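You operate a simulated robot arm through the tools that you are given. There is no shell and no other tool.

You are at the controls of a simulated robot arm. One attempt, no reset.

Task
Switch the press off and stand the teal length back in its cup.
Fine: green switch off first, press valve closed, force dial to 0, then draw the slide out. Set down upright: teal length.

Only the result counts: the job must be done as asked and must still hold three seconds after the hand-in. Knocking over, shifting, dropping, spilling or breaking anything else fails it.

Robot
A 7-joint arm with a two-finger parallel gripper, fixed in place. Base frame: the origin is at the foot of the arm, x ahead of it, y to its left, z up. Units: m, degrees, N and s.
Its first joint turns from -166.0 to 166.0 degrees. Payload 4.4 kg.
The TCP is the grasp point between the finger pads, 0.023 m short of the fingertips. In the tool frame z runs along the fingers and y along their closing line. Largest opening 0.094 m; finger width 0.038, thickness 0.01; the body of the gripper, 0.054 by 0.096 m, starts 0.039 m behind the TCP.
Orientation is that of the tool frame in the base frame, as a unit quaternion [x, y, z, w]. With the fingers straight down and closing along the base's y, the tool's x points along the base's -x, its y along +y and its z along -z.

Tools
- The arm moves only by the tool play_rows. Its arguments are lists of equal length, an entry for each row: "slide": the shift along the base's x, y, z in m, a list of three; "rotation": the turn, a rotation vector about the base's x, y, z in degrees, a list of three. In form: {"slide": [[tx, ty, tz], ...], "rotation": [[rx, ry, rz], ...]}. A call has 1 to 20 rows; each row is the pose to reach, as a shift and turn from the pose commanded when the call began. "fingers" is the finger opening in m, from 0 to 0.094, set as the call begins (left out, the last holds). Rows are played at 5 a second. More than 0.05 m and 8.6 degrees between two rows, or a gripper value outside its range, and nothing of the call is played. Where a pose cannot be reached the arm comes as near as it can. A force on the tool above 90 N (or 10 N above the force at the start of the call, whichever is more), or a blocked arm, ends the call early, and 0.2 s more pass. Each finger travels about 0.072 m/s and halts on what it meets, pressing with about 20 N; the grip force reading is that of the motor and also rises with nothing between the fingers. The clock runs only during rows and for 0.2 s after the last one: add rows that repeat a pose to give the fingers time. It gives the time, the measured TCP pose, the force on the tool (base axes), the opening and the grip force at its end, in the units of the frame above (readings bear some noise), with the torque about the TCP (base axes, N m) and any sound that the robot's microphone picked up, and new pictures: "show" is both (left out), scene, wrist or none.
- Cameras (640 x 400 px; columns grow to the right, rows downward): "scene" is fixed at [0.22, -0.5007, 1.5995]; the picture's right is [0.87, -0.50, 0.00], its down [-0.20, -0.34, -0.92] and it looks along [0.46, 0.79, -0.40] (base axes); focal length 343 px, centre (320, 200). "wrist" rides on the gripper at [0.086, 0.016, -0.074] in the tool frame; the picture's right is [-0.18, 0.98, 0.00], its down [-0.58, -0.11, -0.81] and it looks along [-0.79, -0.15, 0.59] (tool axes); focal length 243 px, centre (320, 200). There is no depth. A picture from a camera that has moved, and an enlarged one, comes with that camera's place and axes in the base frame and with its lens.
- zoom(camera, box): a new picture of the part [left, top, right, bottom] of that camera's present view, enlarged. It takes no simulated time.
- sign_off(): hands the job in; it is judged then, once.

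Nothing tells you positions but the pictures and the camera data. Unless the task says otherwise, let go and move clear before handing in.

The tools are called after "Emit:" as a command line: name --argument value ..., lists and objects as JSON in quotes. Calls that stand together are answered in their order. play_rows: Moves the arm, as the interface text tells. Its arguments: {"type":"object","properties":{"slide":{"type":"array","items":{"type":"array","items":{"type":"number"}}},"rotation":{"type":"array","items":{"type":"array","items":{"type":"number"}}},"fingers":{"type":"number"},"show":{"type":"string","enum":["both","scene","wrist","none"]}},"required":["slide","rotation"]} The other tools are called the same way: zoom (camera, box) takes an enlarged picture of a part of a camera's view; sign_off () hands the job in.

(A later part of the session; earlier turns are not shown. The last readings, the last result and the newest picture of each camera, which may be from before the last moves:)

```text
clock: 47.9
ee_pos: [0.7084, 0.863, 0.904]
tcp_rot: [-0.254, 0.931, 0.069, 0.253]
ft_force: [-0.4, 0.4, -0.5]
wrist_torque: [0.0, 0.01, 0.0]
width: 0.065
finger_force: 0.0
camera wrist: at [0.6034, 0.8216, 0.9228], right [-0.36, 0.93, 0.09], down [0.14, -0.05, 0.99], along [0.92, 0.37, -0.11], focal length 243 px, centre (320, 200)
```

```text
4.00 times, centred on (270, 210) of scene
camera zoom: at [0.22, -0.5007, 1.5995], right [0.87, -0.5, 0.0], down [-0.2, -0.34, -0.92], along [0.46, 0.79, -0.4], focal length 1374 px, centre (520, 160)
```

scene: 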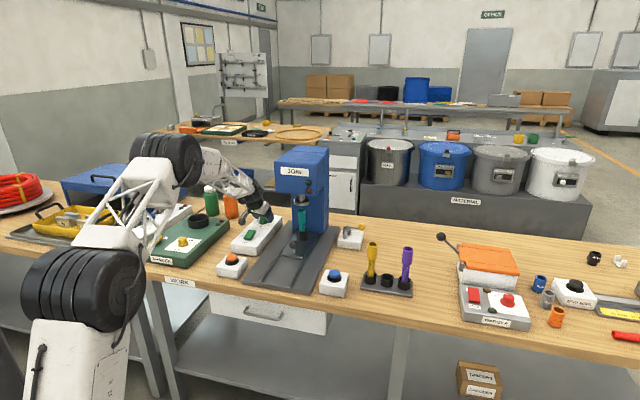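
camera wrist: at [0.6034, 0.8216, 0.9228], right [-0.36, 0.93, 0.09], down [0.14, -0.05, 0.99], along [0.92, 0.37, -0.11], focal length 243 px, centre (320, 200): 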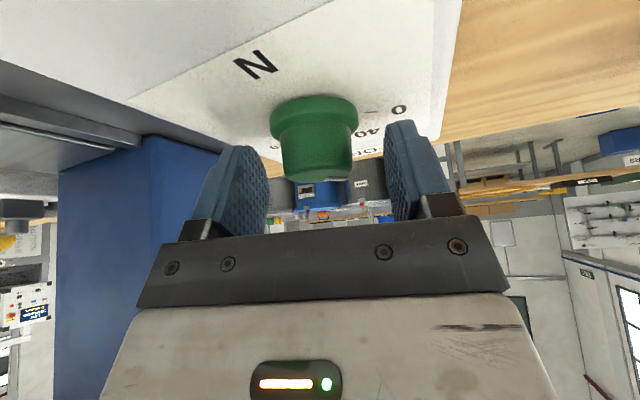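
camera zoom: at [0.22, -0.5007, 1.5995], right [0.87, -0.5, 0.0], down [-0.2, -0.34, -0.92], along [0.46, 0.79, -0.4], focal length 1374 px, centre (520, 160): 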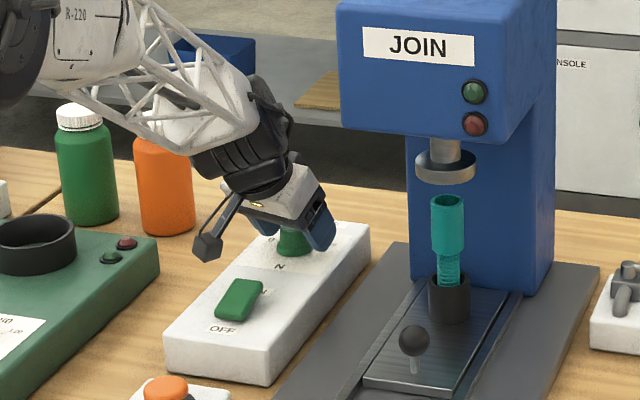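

The pointer is now at roughly 40/2 past centre toward 0; about 28° remain to the 0 tick. I'll regrip here and turn another 24°, then inspect.

Emit:
play_rows --slide '[[0, 0, 0], [0, 0, 0], [0, 0, 0], [0, 0, 0], [0, 0, 0], [0, 0, 0], [0, 0, 0], [0, 0, 0], [0, 0, 0], [0, 0, 0]]' --rotation '[[0, 0, 0], [0, 0, 0], [0, 0, 0], [0, 0, 4], [0, 0, 8], [0, 0, 12], [0, 0, 16], [0, 0, 20], [0, 0, 24], [0, 0, 24]]' --fingers 0.03

Emit:
zoom --camera "wrist" --box '[200, 60, 440, 230]'

```text
clock: 50.1
ee_pos: [0.708, 0.8631, 0.9027]
tcp_rot: [-0.443, 0.857, 0.122, 0.232]
ft_force: [2.5, 26.8, -0.1]
wrist_torque: [0.54, 0.09, -0.01]
width: 0.0411
finger_force: 44.3
camera wrist: at [0.6295, 0.7831, 0.9229], right [-0.71, 0.7, 0.09], down [0.14, 0.01, 0.99], along [0.69, 0.71, -0.11], focal length 243 px, centre (320, 200)
```

scene: 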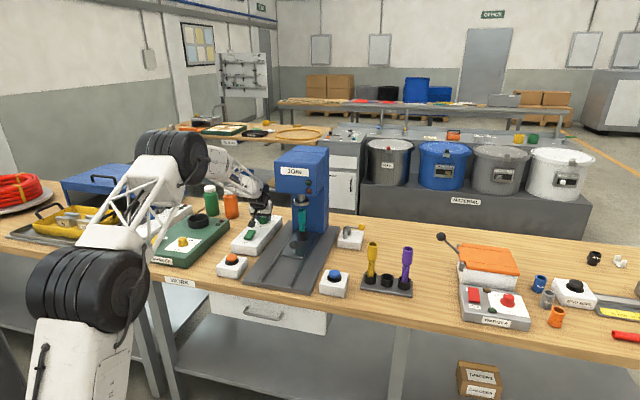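
wrist: 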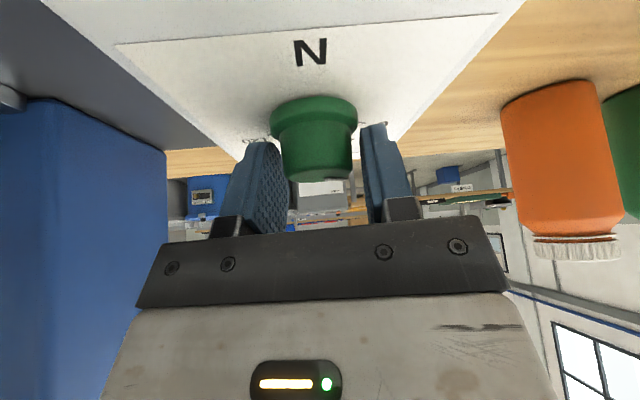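

```text
2.35 times, centred on (320, 145) of wrist
camera zoom: at [0.6295, 0.7831, 0.9229], right [-0.71, 0.7, 0.09], down [0.14, 0.01, 0.99], along [0.69, 0.71, -0.11], focal length 571 px, centre (320, 329)
```

zoom: 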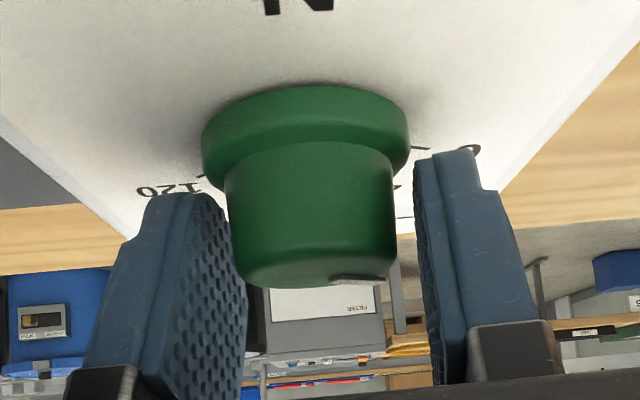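

Pointer is now close to the 0 tick, maybe 8–10° short. I'll turn a bit more and watch for a stop in the torque.

Emit:
play_rows --slide '[[0, 0, 0], [0, 0, 0], [0, 0, 0], [0, 0, 0]]' --rotation '[[0, 0, 3], [0, 0, 6], [0, 0, 8], [0, 0, 8]]' --show "none"

Emit:
zoom --camera "wrist" --box '[200, 60, 440, 230]'

```text
clock: 51.1
ee_pos: [0.7073, 0.8644, 0.9025]
tcp_rot: [-0.501, 0.825, 0.137, 0.224]
ft_force: [-14.4, 39.9, 0.5]
wrist_torque: [1.36, 0.25, -0.06]
width: 0.0414
finger_force: 45.0
```

```text
2.35 times, centred on (320, 145) of wrist
camera zoom: at [0.6414, 0.7729, 0.9229], right [-0.8, 0.59, 0.09], down [0.14, 0.03, 0.99], along [0.58, 0.8, -0.11], focal length 571 px, centre (320, 329)
```

zoom: 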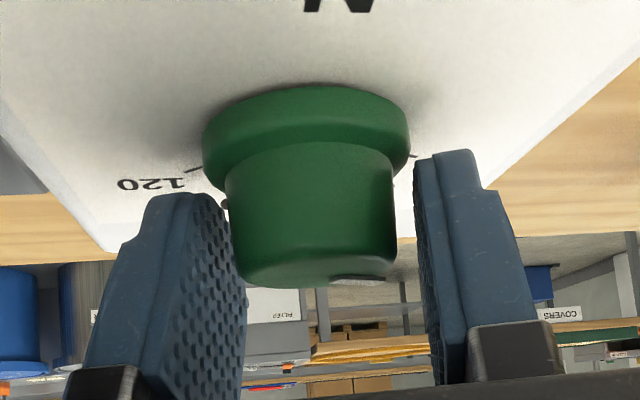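

I'll release, lift away, and look at the dial from above.

Emit:
play_rows --slide '[[0, 0, 0], [0, 0, 0], [0, 0, 0.02], [0, 0, 0.05], [-0.02, -0.02, 0.07], [-0.045, -0.045, 0.09], [-0.07, -0.07, 0.11], [-0.095, -0.095, 0.14], [-0.12, -0.12, 0.17], [-0.12, -0.12, 0.17]]' --rotation '[[0, 0, 0], [0, 0, 0], [0, 0, 0], [0, 0, -3], [0, 0, -6], [0, 0, -9], [0, 0, -12], [0, 0, -15], [0, 0, -17], [0, 0, -17]]' --fingers 0.065

Emit:
zoom --camera "wrist" --box '[270, 0, 400, 130]'

Emit:
zoom --camera "scene" --box '[230, 205, 290, 250]'

```text
clock: 53.3
ee_pos: [0.5878, 0.7433, 1.0731]
tcp_rot: [-0.373, 0.89, 0.102, 0.24]
ft_force: [0.7, 1.2, -0.2]
wrist_torque: [0.02, -0.02, 0.02]
width: 0.0647
finger_force: 0.1
camera wrist: at [0.4974, 0.6749, 1.0937], right [-0.59, 0.8, 0.09], down [0.15, -0.01, 0.99], along [0.79, 0.6, -0.11], focal length 243 px, centre (320, 200)
```

scene: 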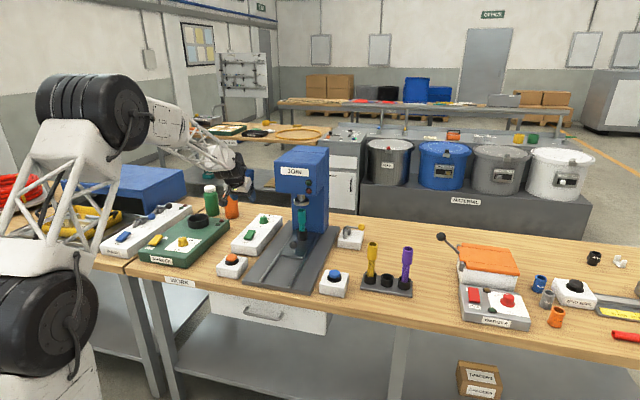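
wrist: 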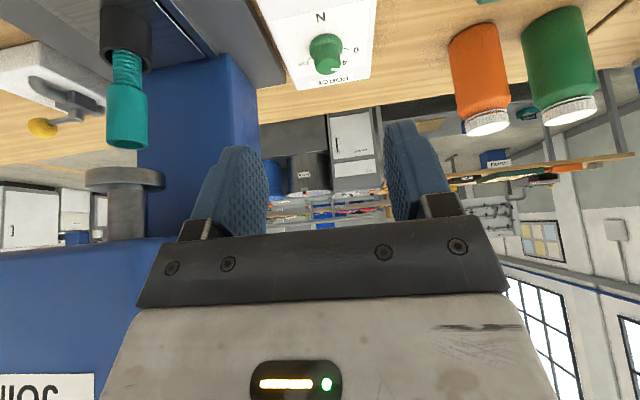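

```text
3.08 times, centred on (335, 65) of wrist
camera zoom: at [0.4974, 0.6749, 1.0937], right [-0.59, 0.8, 0.09], down [0.15, -0.01, 0.99], along [0.79, 0.6, -0.11], focal length 746 px, centre (274, 615)
```

zoom: 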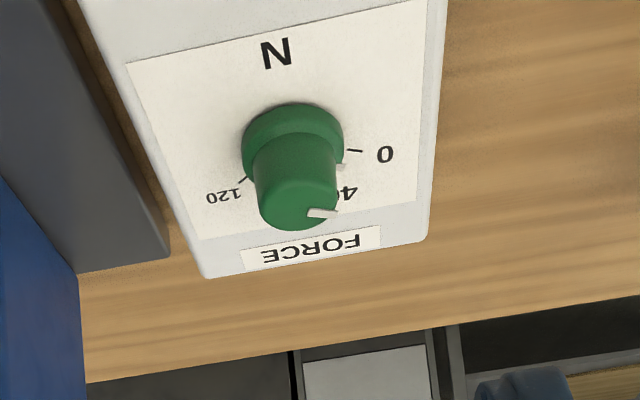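

```text
8.89 times, centred on (260, 228) of scene
camera zoom: at [0.22, -0.5007, 1.5995], right [0.87, -0.5, 0.0], down [-0.2, -0.34, -0.92], along [0.46, 0.79, -0.4], focal length 3052 px, centre (853, -44)
```

zoom: 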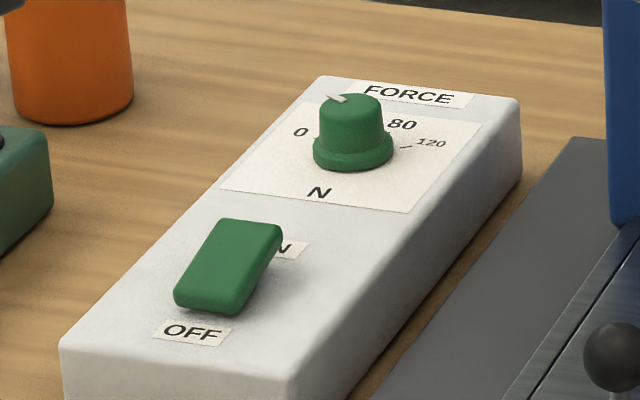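

The pointer now lies close to the 0 mark. I'll zoom tighter to compare the pointer and tick directions.

Emit:
zoom --camera "scene" --box '[255, 210, 285, 235]'

Emit:
zoom --camera "wrist" --box '[300, 20, 370, 90]'

```text
16.00 times, centred on (270, 222) of scene
camera zoom: at [0.22, -0.5007, 1.5995], right [0.87, -0.5, 0.0], down [-0.2, -0.34, -0.92], along [0.46, 0.79, -0.4], focal length 5494 px, centre (1120, -160)
```

zoom: 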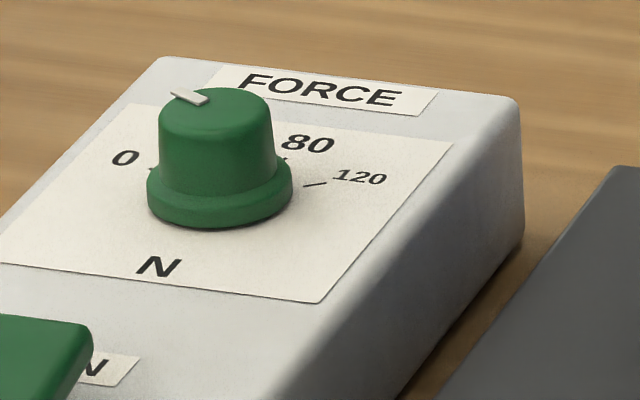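

```text
5.71 times, centred on (335, 55) of wrist
camera zoom: at [0.4974, 0.6749, 1.0937], right [-0.59, 0.8, 0.09], down [0.15, -0.01, 0.99], along [0.79, 0.6, -0.11], focal length 1386 px, centre (234, 1029)
```

zoom: 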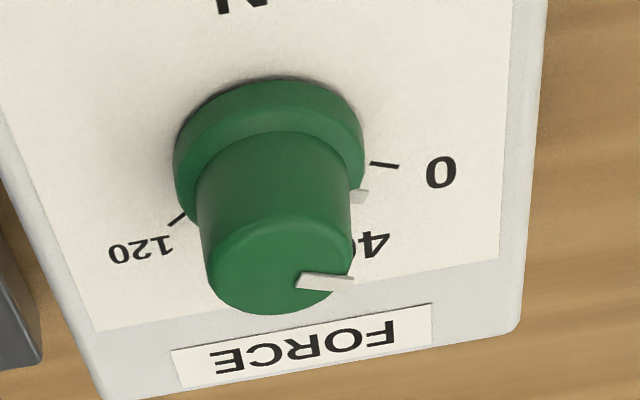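

The pointer reads 0 within a few degrees by my geometry (0 tick at about 60° left of centre). To be certain, I'll regrip and turn a little further: if there is an end stop the pads will just slip; otherwise I can turn back.

Emit:
play_rows --slide '[[0.025, 0.025, -0.03], [0.05, 0.05, -0.06], [0.075, 0.075, -0.08], [0.1, 0.1, -0.1], [0.1212, 0.1212, -0.12], [0.1212, 0.1212, -0.145], [0.1212, 0.1212, -0.171], [0.1212, 0.1212, -0.171]]' --rotation '[[0, 0, 0], [0, 0, 0], [0, 0, 0], [0, 0, 0], [0, 0, 0], [0, 0, 0], [0, 0, 0], [0, 0, 0]]' --show "wrist"

Emit:
zoom --camera "wrist" --box '[200, 60, 440, 230]'

```text
clock: 55.1
ee_pos: [0.7094, 0.8652, 0.9034]
tcp_rot: [-0.374, 0.89, 0.103, 0.24]
ft_force: [0.3, -0.6, -0.5]
wrist_torque: [0.02, 0.02, 0.02]
width: 0.065
finger_force: 0.1
camera wrist: at [0.6191, 0.7975, 0.9221], right [-0.59, 0.8, 0.09], down [0.14, -0.01, 0.99], along [0.79, 0.6, -0.11], focal length 243 px, centre (320, 200)
```

wrist: 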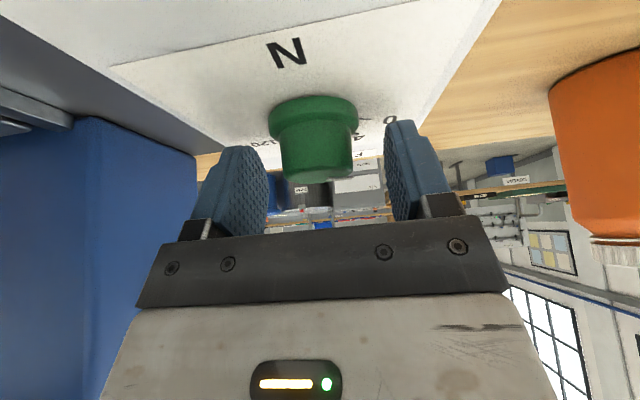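

```text
2.35 times, centred on (320, 145) of wrist
camera zoom: at [0.6191, 0.7975, 0.9221], right [-0.59, 0.8, 0.09], down [0.14, -0.01, 0.99], along [0.79, 0.6, -0.11], focal length 571 px, centre (320, 329)
```

zoom: 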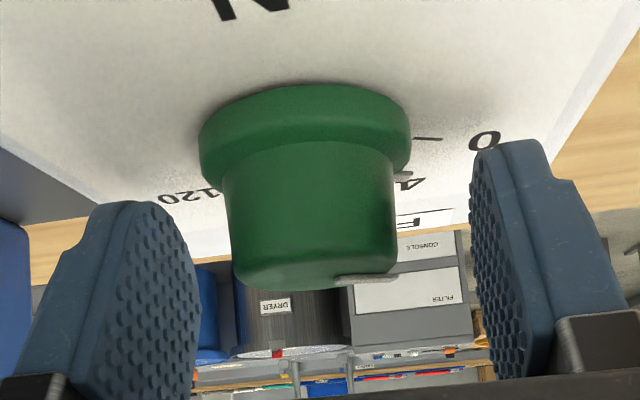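

Pointer and the 0 tick look practically aligned. Gripping and testing for an end stop with a further 12°.

Emit:
play_rows --slide '[[0, 0, 0], [0, 0, 0], [0, 0, 0], [0.0003, -0.0003, 0], [0.0006, -0.0006, 0], [0.0009, -0.0009, 0], [0.0009, -0.0009, 0]]' --rotation '[[0, 0, 0], [0, 0, 0], [0, 0, 0], [0, 0, 4], [0, 0, 8], [0, 0, 12], [0, 0, 12]]' --fingers 0.035 --show "wrist"

Emit:
zoom --camera "wrist" --box '[200, 60, 440, 230]'

```text
clock: 56.7
ee_pos: [0.7086, 0.8659, 0.9008]
tcp_rot: [-0.465, 0.846, 0.126, 0.23]
ft_force: [-24.8, 33.0, 2.2]
wrist_torque: [1.11, 0.7, -0.85]
width: 0.0416
finger_force: 44.9
camera wrist: at [0.6347, 0.7802, 0.9225], right [-0.74, 0.66, 0.09], down [0.14, 0.02, 0.99], along [0.65, 0.75, -0.11], focal length 243 px, centre (320, 200)
```

wrist: 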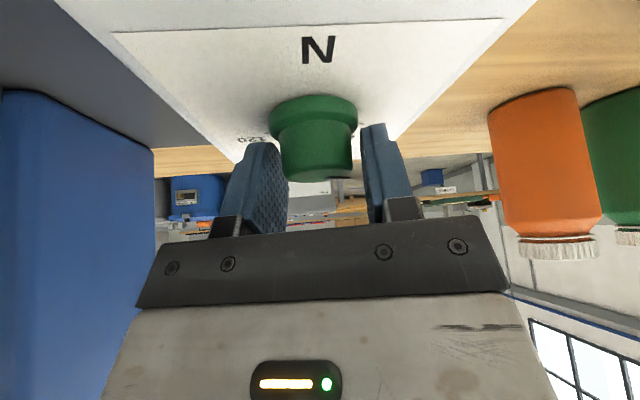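

```text
2.35 times, centred on (320, 145) of wrist
camera zoom: at [0.6347, 0.7802, 0.9225], right [-0.74, 0.66, 0.09], down [0.14, 0.02, 0.99], along [0.65, 0.75, -0.11], focal length 571 px, centre (320, 329)
```

zoom: 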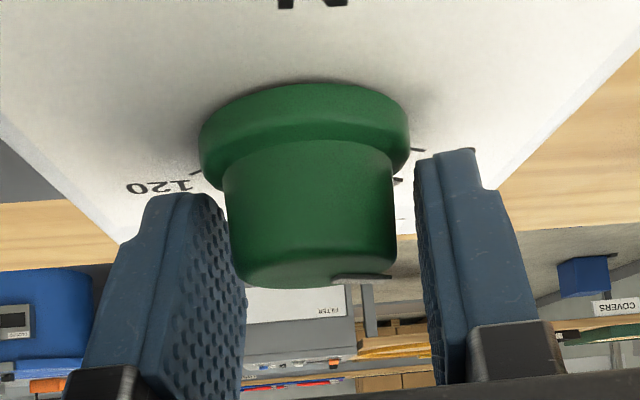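

A clear reaction torque (−0.85 N·m) appeared: the dial is against its end stop. Release, lift and verify.

Emit:
play_rows --slide '[[0, 0, 0], [0, 0, 0], [0, 0, 0.02], [0, 0, 0.05], [-0.02, -0.02, 0.07], [-0.045, -0.045, 0.09], [-0.07, -0.07, 0.11], [-0.095, -0.095, 0.14], [-0.12, -0.12, 0.17], [-0.12, -0.12, 0.17]]' --rotation '[[0, 0, 0], [0, 0, 0], [0, 0, 0], [0, 0, -3], [0, 0, -6], [0, 0, -9], [0, 0, -12], [0, 0, -12], [0, 0, -12], [0, 0, -12]]' --fingers 0.065

Emit:
zoom --camera "scene" --box '[255, 210, 285, 235]'

Emit:
zoom --camera "wrist" --box '[300, 20, 370, 90]'

Emit:
zoom --camera "scene" --box '[230, 140, 380, 260]'

```text
clock: 58.9
ee_pos: [0.5887, 0.7446, 1.0706]
tcp_rot: [-0.373, 0.89, 0.101, 0.24]
ft_force: [0.3, 0.7, 0.2]
wrist_torque: [-0.01, -0.05, -0.01]
width: 0.0651
finger_force: 0.1
camera wrist: at [0.4998, 0.6757, 1.0917], right [-0.59, 0.8, 0.09], down [0.15, -0.01, 0.99], along [0.79, 0.6, -0.11], focal length 243 px, centre (320, 200)
```

scene: 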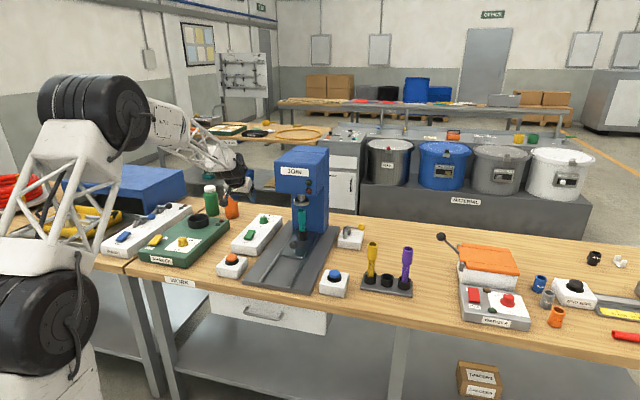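
wrist: 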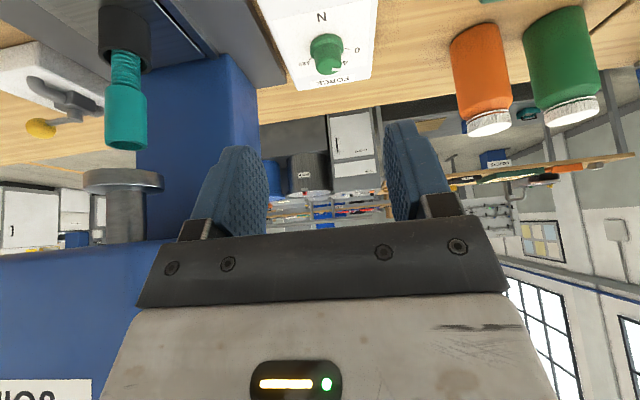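

```text
16.00 times, centred on (270, 222) of scene
camera zoom: at [0.22, -0.5007, 1.5995], right [0.87, -0.5, 0.0], down [-0.2, -0.34, -0.92], along [0.46, 0.79, -0.4], focal length 5494 px, centre (1120, -160)
```

zoom: 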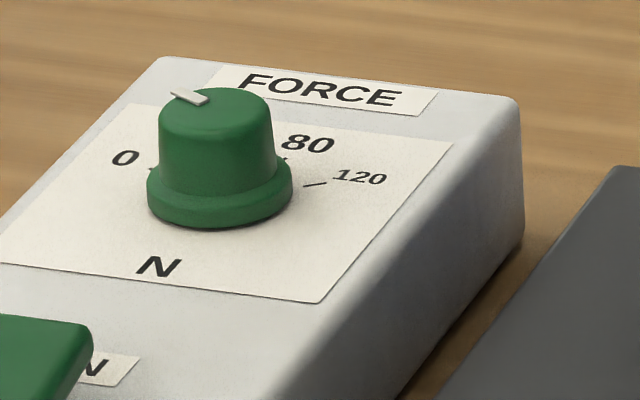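

```text
5.71 times, centred on (335, 55) of wrist
camera zoom: at [0.4998, 0.6757, 1.0917], right [-0.59, 0.8, 0.09], down [0.15, -0.01, 0.99], along [0.79, 0.6, -0.11], focal length 1386 px, centre (234, 1029)
```

zoom: 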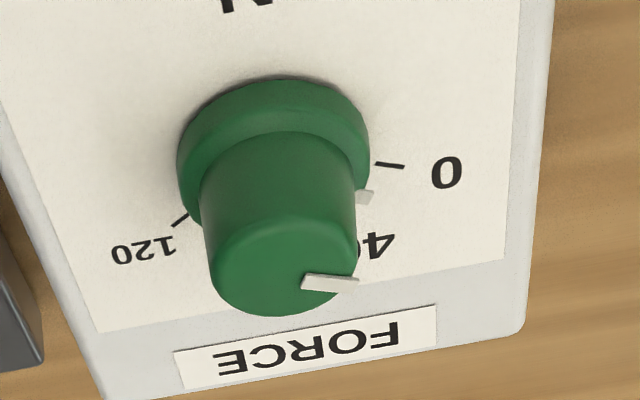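

```text
3.33 times, centred on (305, 200) of scene
camera zoom: at [0.22, -0.5007, 1.5995], right [0.87, -0.5, 0.0], down [-0.2, -0.34, -0.92], along [0.46, 0.79, -0.4], focal length 1145 px, centre (370, 200)
```

zoom: 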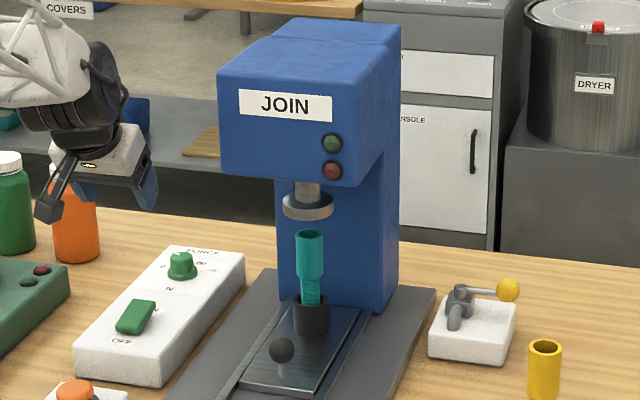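

The dial view is unchanged, so it was already against the 0 stop. Switch off, valve closed, dial 0 – now the slide. I'll retract, move in front of the slide and lower towards its black knob at about (0.7255, 0.583, 0.885).

Emit:
play_rows --slide '[[-0.032, -0.032, 0], [-0.064, -0.064, 0], [-0.088, -0.088, 0], [-0.0583, -0.1177, 0], [-0.0286, -0.1474, 0], [0.0011, -0.1771, 0], [0.0308, -0.2068, 0], [0.0605, -0.2365, 0], [0.0605, -0.2365, -0.045], [0.0605, -0.2365, -0.09], [0.0605, -0.2365, -0.125], [0.0605, -0.2365, -0.125]]' --rotation '[[0, 0, 0], [0, 0, 0], [0, 0, 0], [0, 0, 0], [0, 0, 0], [0, 0, 0], [0, 0, 0], [0, 0, 0], [0, 0, 0], [0, 0, 0], [0, 0, 0], [0, 0, 0]]'

Emit:
zoom --camera "wrist" --box '[200, 0, 440, 200]'

```text
clock: 61.5
ee_pos: [0.6518, 0.5065, 0.9455]
tcp_rot: [-0.374, 0.89, 0.102, 0.241]
ft_force: [0.0, 0.1, -0.5]
wrist_torque: [0.01, -0.04, 0.0]
width: 0.065
finger_force: 0.1
camera wrist: at [0.5603, 0.4395, 0.9665], right [-0.59, 0.8, 0.09], down [0.14, -0.01, 0.99], along [0.79, 0.6, -0.11], focal length 243 px, centre (320, 200)
```

scene: 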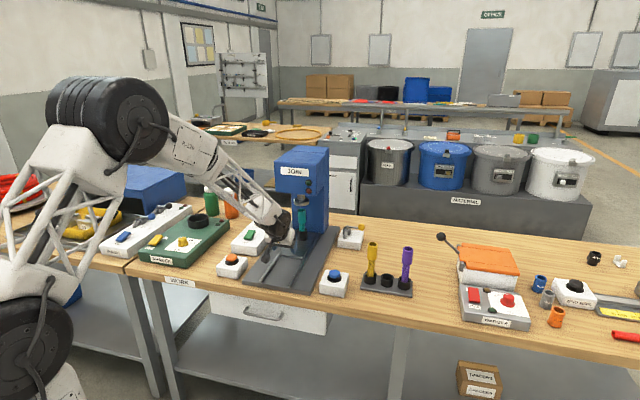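
wrist: 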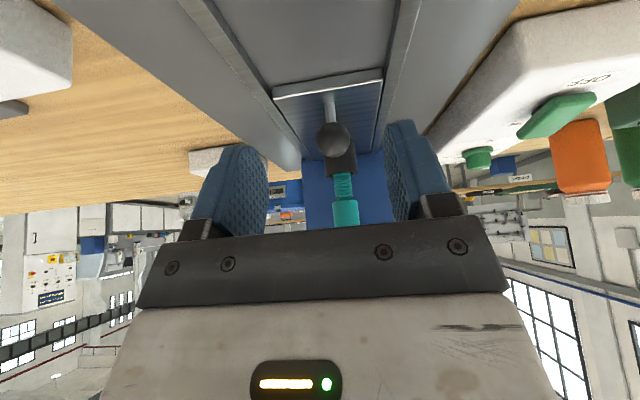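

```text
2.00 times, centred on (320, 100) of wrist
camera zoom: at [0.5603, 0.4395, 0.9665], right [-0.59, 0.8, 0.09], down [0.14, -0.01, 0.99], along [0.79, 0.6, -0.11], focal length 485 px, centre (320, 400)
```

zoom: 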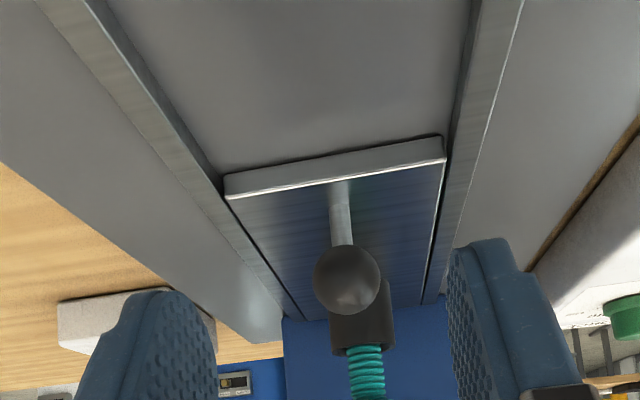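

The knob is centred ahead of the open fingers. Moving forward so the pads straddle the ball.

Emit:
play_rows --slide '[[0.0198, 0.0226, -0.02], [0.0375, 0.0403, -0.04], [0.0552, 0.058, -0.05], [0.0725, 0.0753, -0.0535], [0.0725, 0.0753, -0.0535]]' --rotation '[[0, 0, 0], [0, 0, 0], [0, 0, 0], [0, 0, 0], [0, 0, 0]]'

Emit:
zoom --camera "wrist" --box '[200, 60, 440, 230]'

Emit:
zoom --camera "scene" --box '[240, 160, 360, 300]'

```text
clock: 62.7
ee_pos: [0.7241, 0.5819, 0.8917]
tcp_rot: [-0.372, 0.89, 0.102, 0.241]
ft_force: [-0.2, -0.1, 0.0]
wrist_torque: [0.01, -0.04, -0.01]
width: 0.065
finger_force: 0.0
camera wrist: at [0.6329, 0.5143, 0.9127], right [-0.59, 0.8, 0.09], down [0.14, -0.01, 0.99], along [0.79, 0.6, -0.11], focal length 243 px, centre (320, 200)
```

scene: 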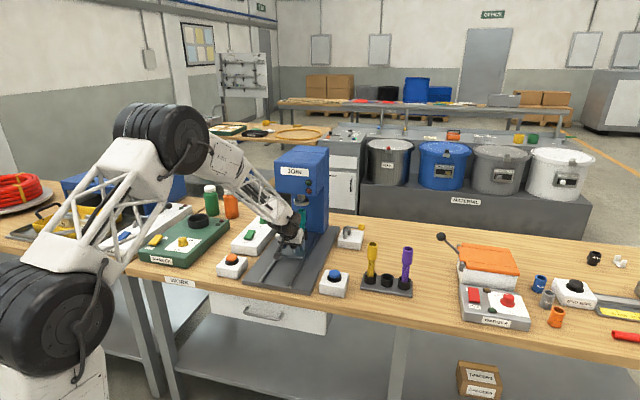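
wrist: 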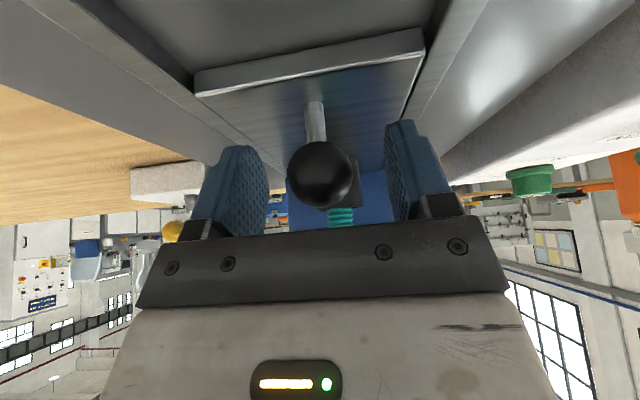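

```text
2.35 times, centred on (320, 145) of wrist
camera zoom: at [0.6329, 0.5143, 0.9127], right [-0.59, 0.8, 0.09], down [0.14, -0.01, 0.99], along [0.79, 0.6, -0.11], focal length 571 px, centre (320, 329)
```

zoom: 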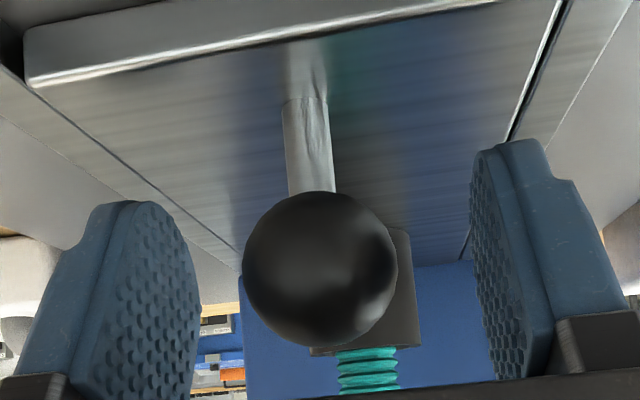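

```text
2.86 times, centred on (300, 230) of scene
camera zoom: at [0.22, -0.5007, 1.5995], right [0.87, -0.5, 0.0], down [-0.2, -0.34, -0.92], along [0.46, 0.79, -0.4], focal length 981 px, centre (377, 114)
```

zoom: 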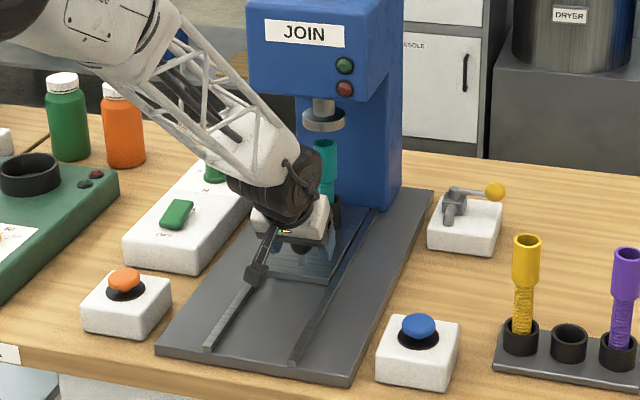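

Ball is centred between the pads. I'll close on it and draw the slide out slowly and smoothly towards the bench front.

Emit:
play_rows --slide '[[0, 0, 0], [0, 0, 0], [0, 0, 0], [-0.0028, -0.0028, 0], [-0.0085, -0.0085, 0], [-0.0156, -0.0156, 0], [-0.0226, -0.0226, 0], [-0.0297, -0.0297, 0], [-0.0368, -0.0368, 0], [-0.0438, -0.0438, 0], [-0.0509, -0.0509, 0], [-0.058, -0.058, 0], [-0.0651, -0.0651, 0], [-0.0707, -0.0707, 0], [-0.075, -0.075, 0], [-0.0771, -0.0771, 0], [-0.0778, -0.0778, 0], [-0.0778, -0.0778, 0]]' --rotation '[[0, 0, 0], [0, 0, 0], [0, 0, 0], [0, 0, 0], [0, 0, 0], [0, 0, 0], [0, 0, 0], [0, 0, 0], [0, 0, 0], [0, 0, 0], [0, 0, 0], [0, 0, 0], [0, 0, 0], [0, 0, 0], [0, 0, 0], [0, 0, 0], [0, 0, 0], [0, 0, 0]]' --fingers 0.02

Emit:
zoom --camera "scene" --box '[240, 160, 360, 300]'

```text
clock: 66.5
ee_pos: [0.6463, 0.5052, 0.8919]
tcp_rot: [-0.373, 0.89, 0.102, 0.241]
ft_force: [2.4, -3.7, -22.5]
wrist_torque: [-0.1, -0.08, 0.14]
width: 0.0316
finger_force: 44.7
camera wrist: at [0.5553, 0.4369, 0.9129], right [-0.59, 0.8, 0.09], down [0.15, -0.01, 0.99], along [0.79, 0.6, -0.11], focal length 243 px, centre (320, 200)
```

scene: 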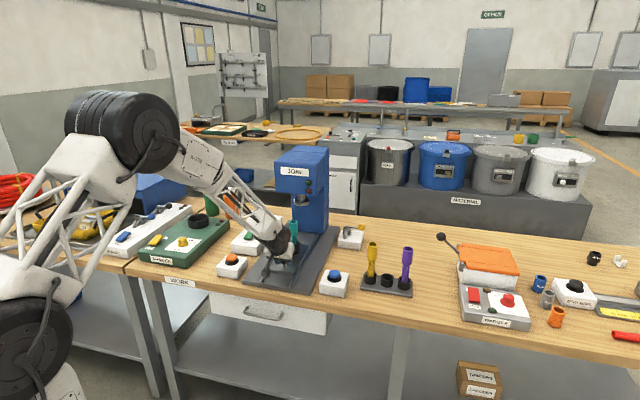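
wrist: 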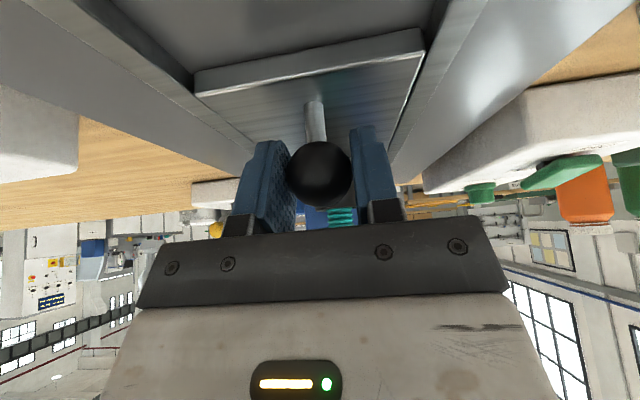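

```text
2.86 times, centred on (300, 230) of scene
camera zoom: at [0.22, -0.5007, 1.5995], right [0.87, -0.5, 0.0], down [-0.2, -0.34, -0.92], along [0.46, 0.79, -0.4], focal length 981 px, centre (377, 114)
```

zoom: 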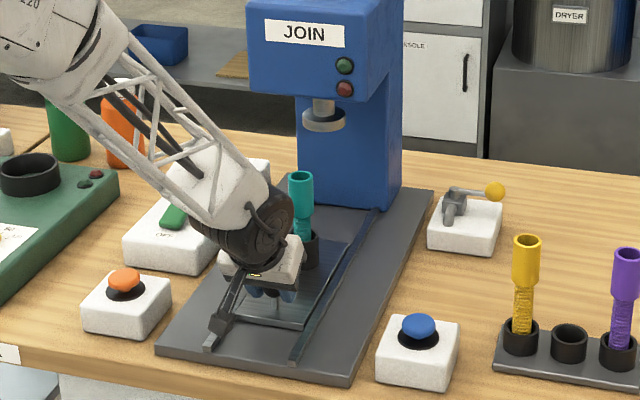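

The slide follows, teal standing steady in its holder. I'll keep drawing slowly until it reaches its end.

Emit:
play_rows --slide '[[-0.002, -0.002, 0.0005], [-0.006, -0.006, 0.001], [-0.0115, -0.0115, 0.001], [-0.017, -0.017, 0.001], [-0.0225, -0.0225, 0.001], [-0.028, -0.028, 0.001], [-0.0335, -0.0335, 0.001], [-0.039, -0.039, 0.001], [-0.0445, -0.0445, 0.001], [-0.05, -0.05, 0.001], [-0.054, -0.054, 0.001], [-0.0565, -0.0565, 0.001], [-0.0565, -0.0565, 0.001]]' --rotation '[[0, 0, 0], [0, 0, 0], [0, 0, 0], [0, 0, 0], [0, 0, 0], [0, 0, 0], [0, 0, 0], [0, 0, 0], [0, 0, 0], [0, 0, 0], [0, 0, 0], [0, 0, 0], [0, 0, 0]]'

Emit:
zoom --camera "scene" --box '[240, 160, 360, 300]'

```text
clock: 69.3
ee_pos: [0.5904, 0.4495, 0.8967]
tcp_rot: [-0.372, 0.89, 0.102, 0.244]
ft_force: [18.9, 25.6, 20.3]
wrist_torque: [0.47, -0.42, 0.03]
width: 0.0316
finger_force: 45.1
camera wrist: at [0.5, 0.3814, 0.9167], right [-0.59, 0.8, 0.09], down [0.14, -0.01, 0.99], along [0.8, 0.6, -0.11], focal length 243 px, centre (320, 200)
```

scene: 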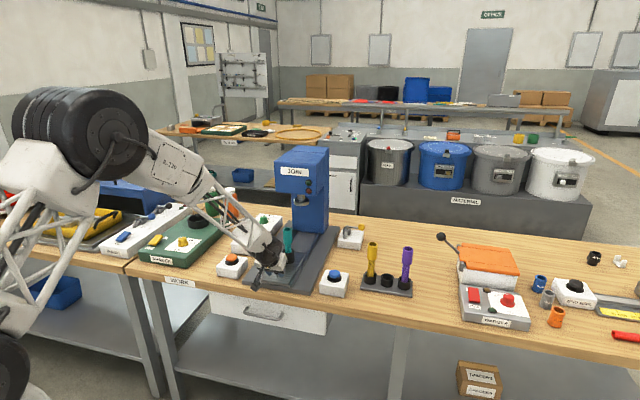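
wrist: 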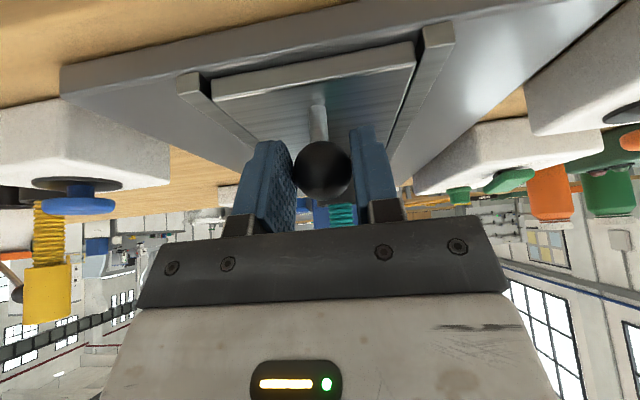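

```text
2.86 times, centred on (300, 230) of scene
camera zoom: at [0.22, -0.5007, 1.5995], right [0.87, -0.5, 0.0], down [-0.2, -0.34, -0.92], along [0.46, 0.79, -0.4], focal length 981 px, centre (377, 114)
```

zoom: 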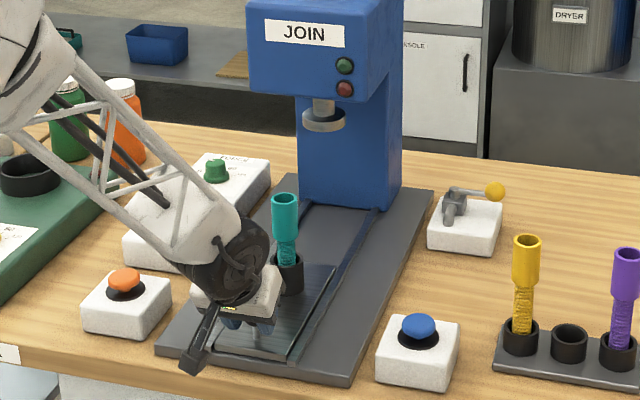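

The slide is at its outer stop and the teal stands upright in it. I'll let go of the knob, withdraw along the tool axis, and straighten the tool up for a look.

Emit:
play_rows --slide '[[0, 0, 0], [0, 0, 0], [0, 0, 0], [-0.0085, -0.0085, 0.022], [-0.0212, -0.0212, 0.055], [-0.0354, -0.0354, 0.09], [-0.05, -0.05, 0.13], [-0.06, -0.06, 0.17], [-0.06, -0.06, 0.2], [-0.06, -0.06, 0.22], [-0.06, -0.06, 0.24], [-0.06, -0.06, 0.25], [-0.06, -0.06, 0.25]]' --rotation '[[0, 0, 0], [0, 0, 0], [0, 0, 0], [0, 0, 0], [0, 0, 0], [0, 0, 0], [0, 0, 0], [0, 0, 0], [-5.3, 5.3, 0], [-10.6, 10.6, 0], [-15.9, 15.9, 0], [-21.21, 21.21, 0], [-21.21, 21.21, 0]]' --fingers 0.07

Emit:
zoom --camera "scene" --box '[230, 180, 350, 300]'

Emit:
zoom --camera "wrist" --box '[200, 0, 440, 200]'

```text
clock: 72.1
ee_pos: [0.5289, 0.3882, 1.1442]
tcp_rot: [-0.386, 0.923, 0.004, 0.002]
ft_force: [-0.3, 0.4, -0.2]
wrist_torque: [-0.02, -0.02, -0.03]
width: 0.07
finger_force: 0.1
camera wrist: at [0.4565, 0.3384, 1.218], right [-0.57, 0.82, 0.01], down [0.49, 0.33, 0.81], along [0.66, 0.46, -0.59], focal length 243 px, centre (320, 200)
```

scene: 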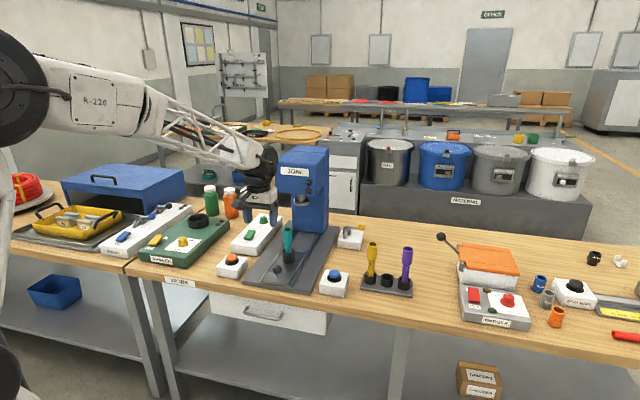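
wrist: 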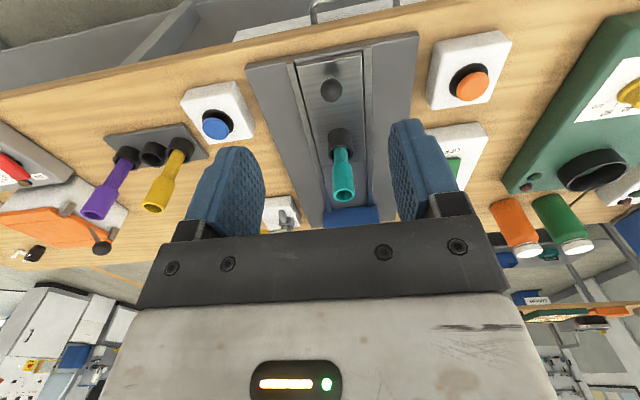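

```text
3.33 times, centred on (290, 240) of scene
camera zoom: at [0.22, -0.5007, 1.5995], right [0.87, -0.5, 0.0], down [-0.2, -0.34, -0.92], along [0.46, 0.79, -0.4], focal length 1145 px, centre (420, 67)
```

zoom: 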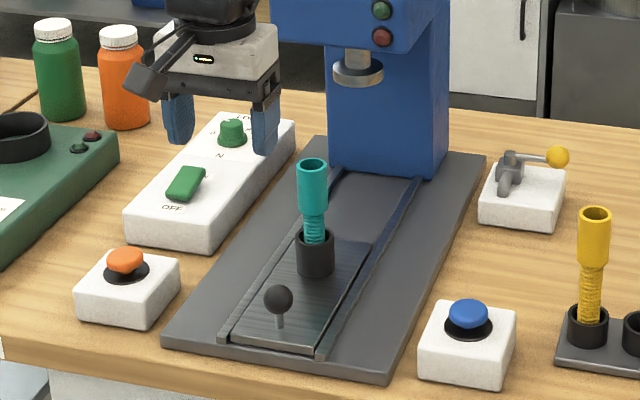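

```text
2.00 times, centred on (320, 100) of wrist
camera zoom: at [0.4565, 0.3384, 1.218], right [-0.57, 0.82, 0.01], down [0.49, 0.33, 0.81], along [0.66, 0.46, -0.59], focal length 485 px, centre (320, 400)
```

zoom: 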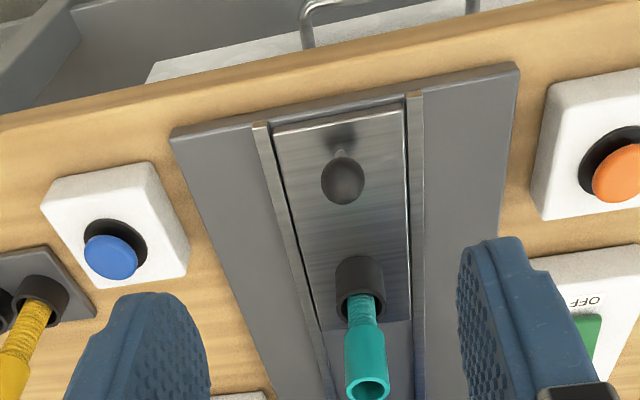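

The teal stands vertically at about (0.677, 0.537), top near z = 0.99. I'll turn the gripper 90° (fingers closing along the bench depth, so neighbouring lengths won't be touched later) and move over it.

Emit:
play_rows --slide '[[0, 0, 0], [0.015, 0.015, 0], [0.03, 0.03, 0], [0.045, 0.045, 0], [0.06, 0.06, 0], [0.075, 0.075, 0], [0.09, 0.09, 0], [0.105, 0.105, 0], [0.12, 0.12, 0], [0.135, 0.135, 0], [0.1486, 0.1493, 0], [0.1486, 0.1493, 0]]' --rotation '[[0, 0, 8], [0, 0, 16], [0, 0, 24], [0, 0, 32], [0, 0, 40], [0, 0, 48], [0, 0, 56], [0, 0, 64], [0, 0, 72], [0, 0, 81], [0, 0, 89.5], [0, 0, 89.5]]'

```text
refused: row 10 steps farther than a row can; nothing moved
```

Emit:
play_rows --slide '[[0, 0, 0], [0.015, 0.015, 0], [0.03, 0.03, 0], [0.045, 0.045, 0], [0.06, 0.06, 0], [0.075, 0.075, 0], [0.09, 0.09, 0], [0.105, 0.105, 0], [0.12, 0.12, 0], [0.135, 0.135, 0], [0.1486, 0.1493, 0], [0.1486, 0.1493, 0]]' --rotation '[[0, 0, 8.2], [0, 0, 16.4], [0, 0, 24.6], [0, 0, 32.8], [0, 0, 41], [0, 0, 49.2], [0, 0, 57.4], [0, 0, 65.6], [0, 0, 73.8], [0, 0, 82], [0, 0, 89.5], [0, 0, 89.5]]'

Emit:
zoom --camera "scene" --box '[230, 160, 350, 280]'

```text
clock: 74.7
ee_pos: [0.6779, 0.5384, 1.1437]
tcp_rot: [0.924, -0.382, -0.004, 0.001]
ft_force: [0.3, 0.6, -0.1]
wrist_torque: [0.01, 0.0, 0.01]
width: 0.07
finger_force: 0.1
camera wrist: at [0.728, 0.4663, 1.2179], right [-0.83, -0.56, 0.01], down [-0.33, 0.49, 0.81], along [-0.46, 0.67, -0.59], focal length 243 px, centre (320, 200)
```

scene: 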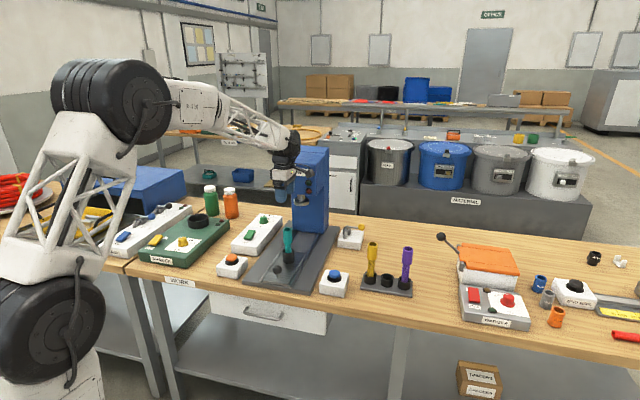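
wrist: 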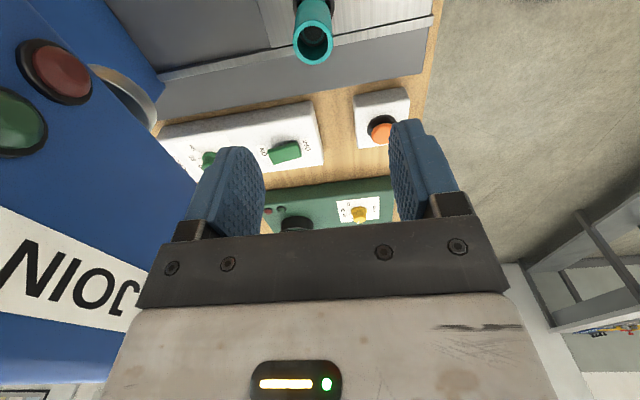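

```text
3.33 times, centred on (290, 220) of scene
camera zoom: at [0.22, -0.5007, 1.5995], right [0.87, -0.5, 0.0], down [-0.2, -0.34, -0.92], along [0.46, 0.79, -0.4], focal length 1145 px, centre (420, 133)
```

zoom: 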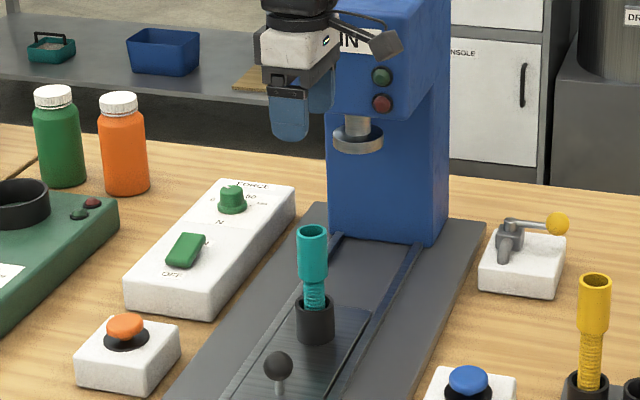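

Nearly aligned over the teal. I'll descend part way and re-measure the alignment.

Emit:
play_rows --slide '[[0.002, 0.001, -0.04], [0.003, 0.002, -0.08], [0.003, 0.002, -0.08]]' --rotation '[[0, 0, 0], [0, 0, 0], [0, 0, 0]]'

Emit:
zoom --camera "scene" --box '[240, 160, 340, 260]'

Emit:
zoom --camera "wrist" --box '[200, 0, 440, 200]'

```text
clock: 75.5
ee_pos: [0.6818, 0.5383, 1.0633]
tcp_rot: [0.923, -0.384, -0.003, 0.002]
ft_force: [-0.5, 0.5, -0.1]
wrist_torque: [-0.02, 0.01, 0.0]
width: 0.0701
finger_force: 0.0
camera wrist: at [0.7317, 0.4668, 1.1379], right [-0.83, -0.56, 0.01], down [-0.33, 0.49, 0.81], along [-0.46, 0.67, -0.59], focal length 243 px, centre (320, 200)
```

scene: 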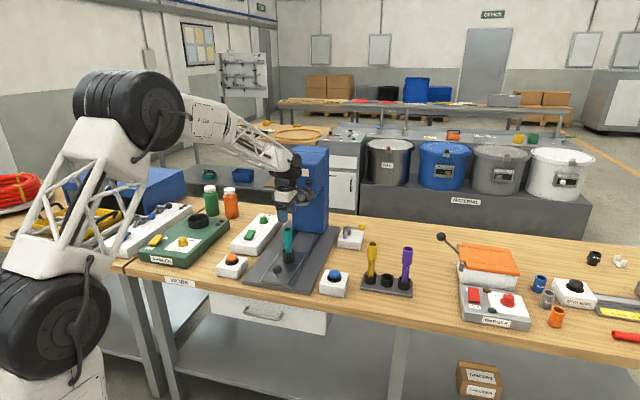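
wrist: 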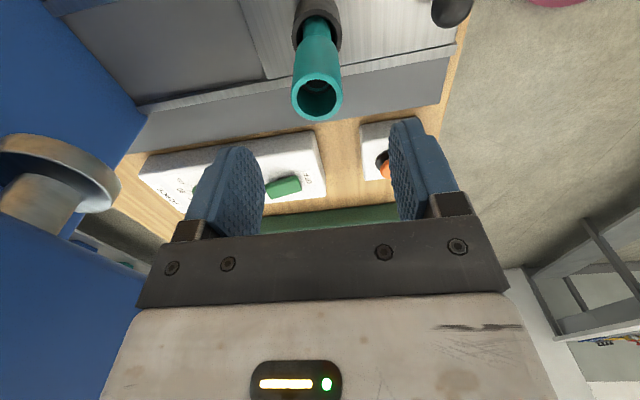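

```text
4.00 times, centred on (290, 210) of scene
camera zoom: at [0.22, -0.5007, 1.5995], right [0.87, -0.5, 0.0], down [-0.2, -0.34, -0.92], along [0.46, 0.79, -0.4], focal length 1374 px, centre (440, 160)
```

zoom: 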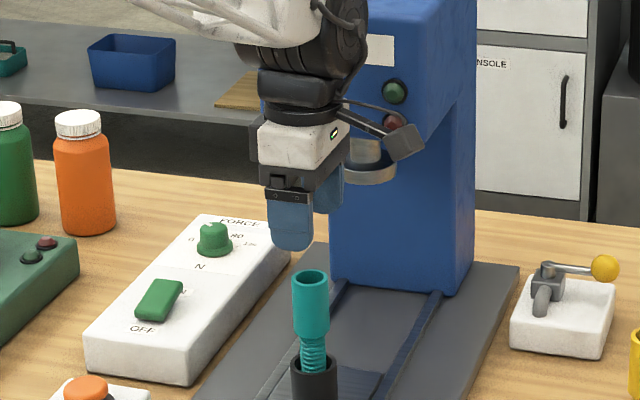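

```text
2.00 times, centred on (320, 100) of wrist
camera zoom: at [0.7317, 0.4668, 1.1379], right [-0.83, -0.56, 0.01], down [-0.33, 0.49, 0.81], along [-0.46, 0.67, -0.59], focal length 485 px, centre (320, 400)
```

zoom: 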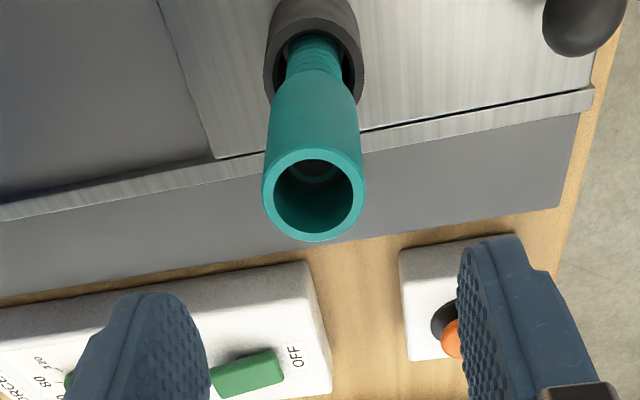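

Alignment is within a few millimetres. Descending around the thick upper part of the teal, with the fingers open.

Emit:
play_rows --slide '[[0.0015, 0.0015, -0.03], [0.0015, 0.0015, -0.06], [0.0015, 0.0015, -0.085], [0.0015, 0.0015, -0.1], [0.0015, 0.0015, -0.1]]' --rotation '[[0, 0, 0], [0, 0, 0], [0, 0, 0], [0, 0, 0], [0, 0, 0]]'

Emit:
zoom --camera "scene" --box '[240, 190, 340, 290]'

Emit:
zoom --camera "wrist" --box '[200, 50, 440, 250]'

```text
clock: 76.7
ee_pos: [0.683, 0.5408, 0.9639]
tcp_rot: [0.924, -0.383, -0.004, 0.002]
ft_force: [-0.6, -0.3, -0.5]
wrist_torque: [-0.05, -0.01, -0.01]
width: 0.0697
finger_force: 0.1
camera wrist: at [0.7322, 0.4683, 1.0379], right [-0.83, -0.56, 0.01], down [-0.33, 0.49, 0.81], along [-0.46, 0.67, -0.59], focal length 243 px, centre (320, 200)
```

scene: 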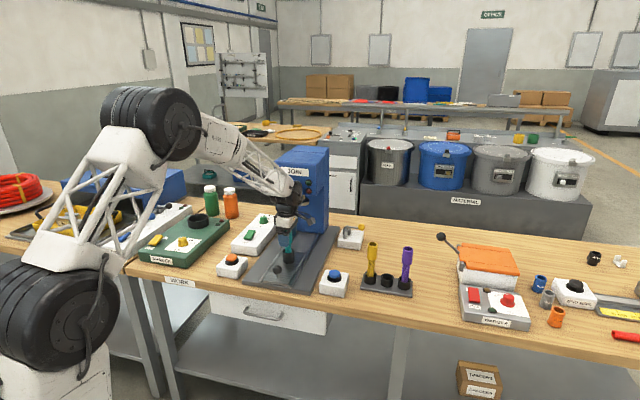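
wrist: 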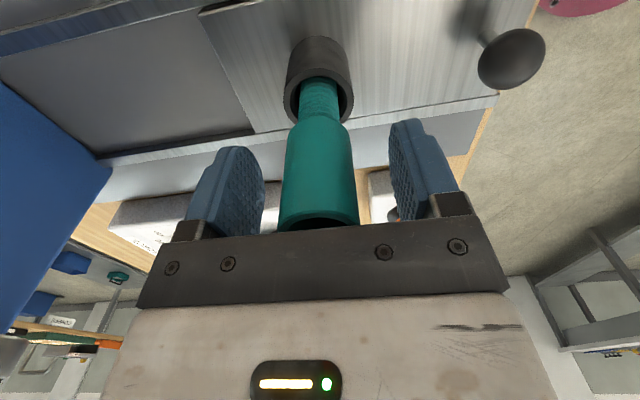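

```text
4.00 times, centred on (290, 240) of scene
camera zoom: at [0.22, -0.5007, 1.5995], right [0.87, -0.5, 0.0], down [-0.2, -0.34, -0.92], along [0.46, 0.79, -0.4], focal length 1374 px, centre (440, 40)
```

zoom: 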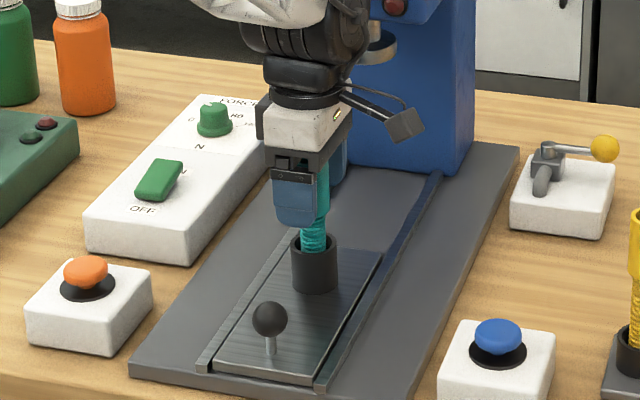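

```text
2.00 times, centred on (320, 150) of wrist
camera zoom: at [0.7322, 0.4683, 1.0379], right [-0.83, -0.56, 0.01], down [-0.33, 0.49, 0.81], along [-0.46, 0.67, -0.59], focal length 485 px, centre (320, 300)
```

zoom: 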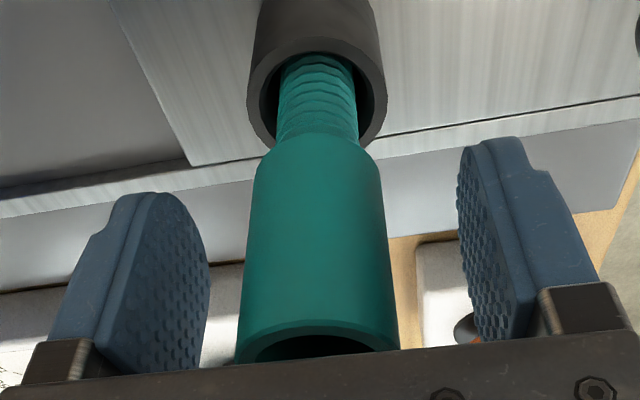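

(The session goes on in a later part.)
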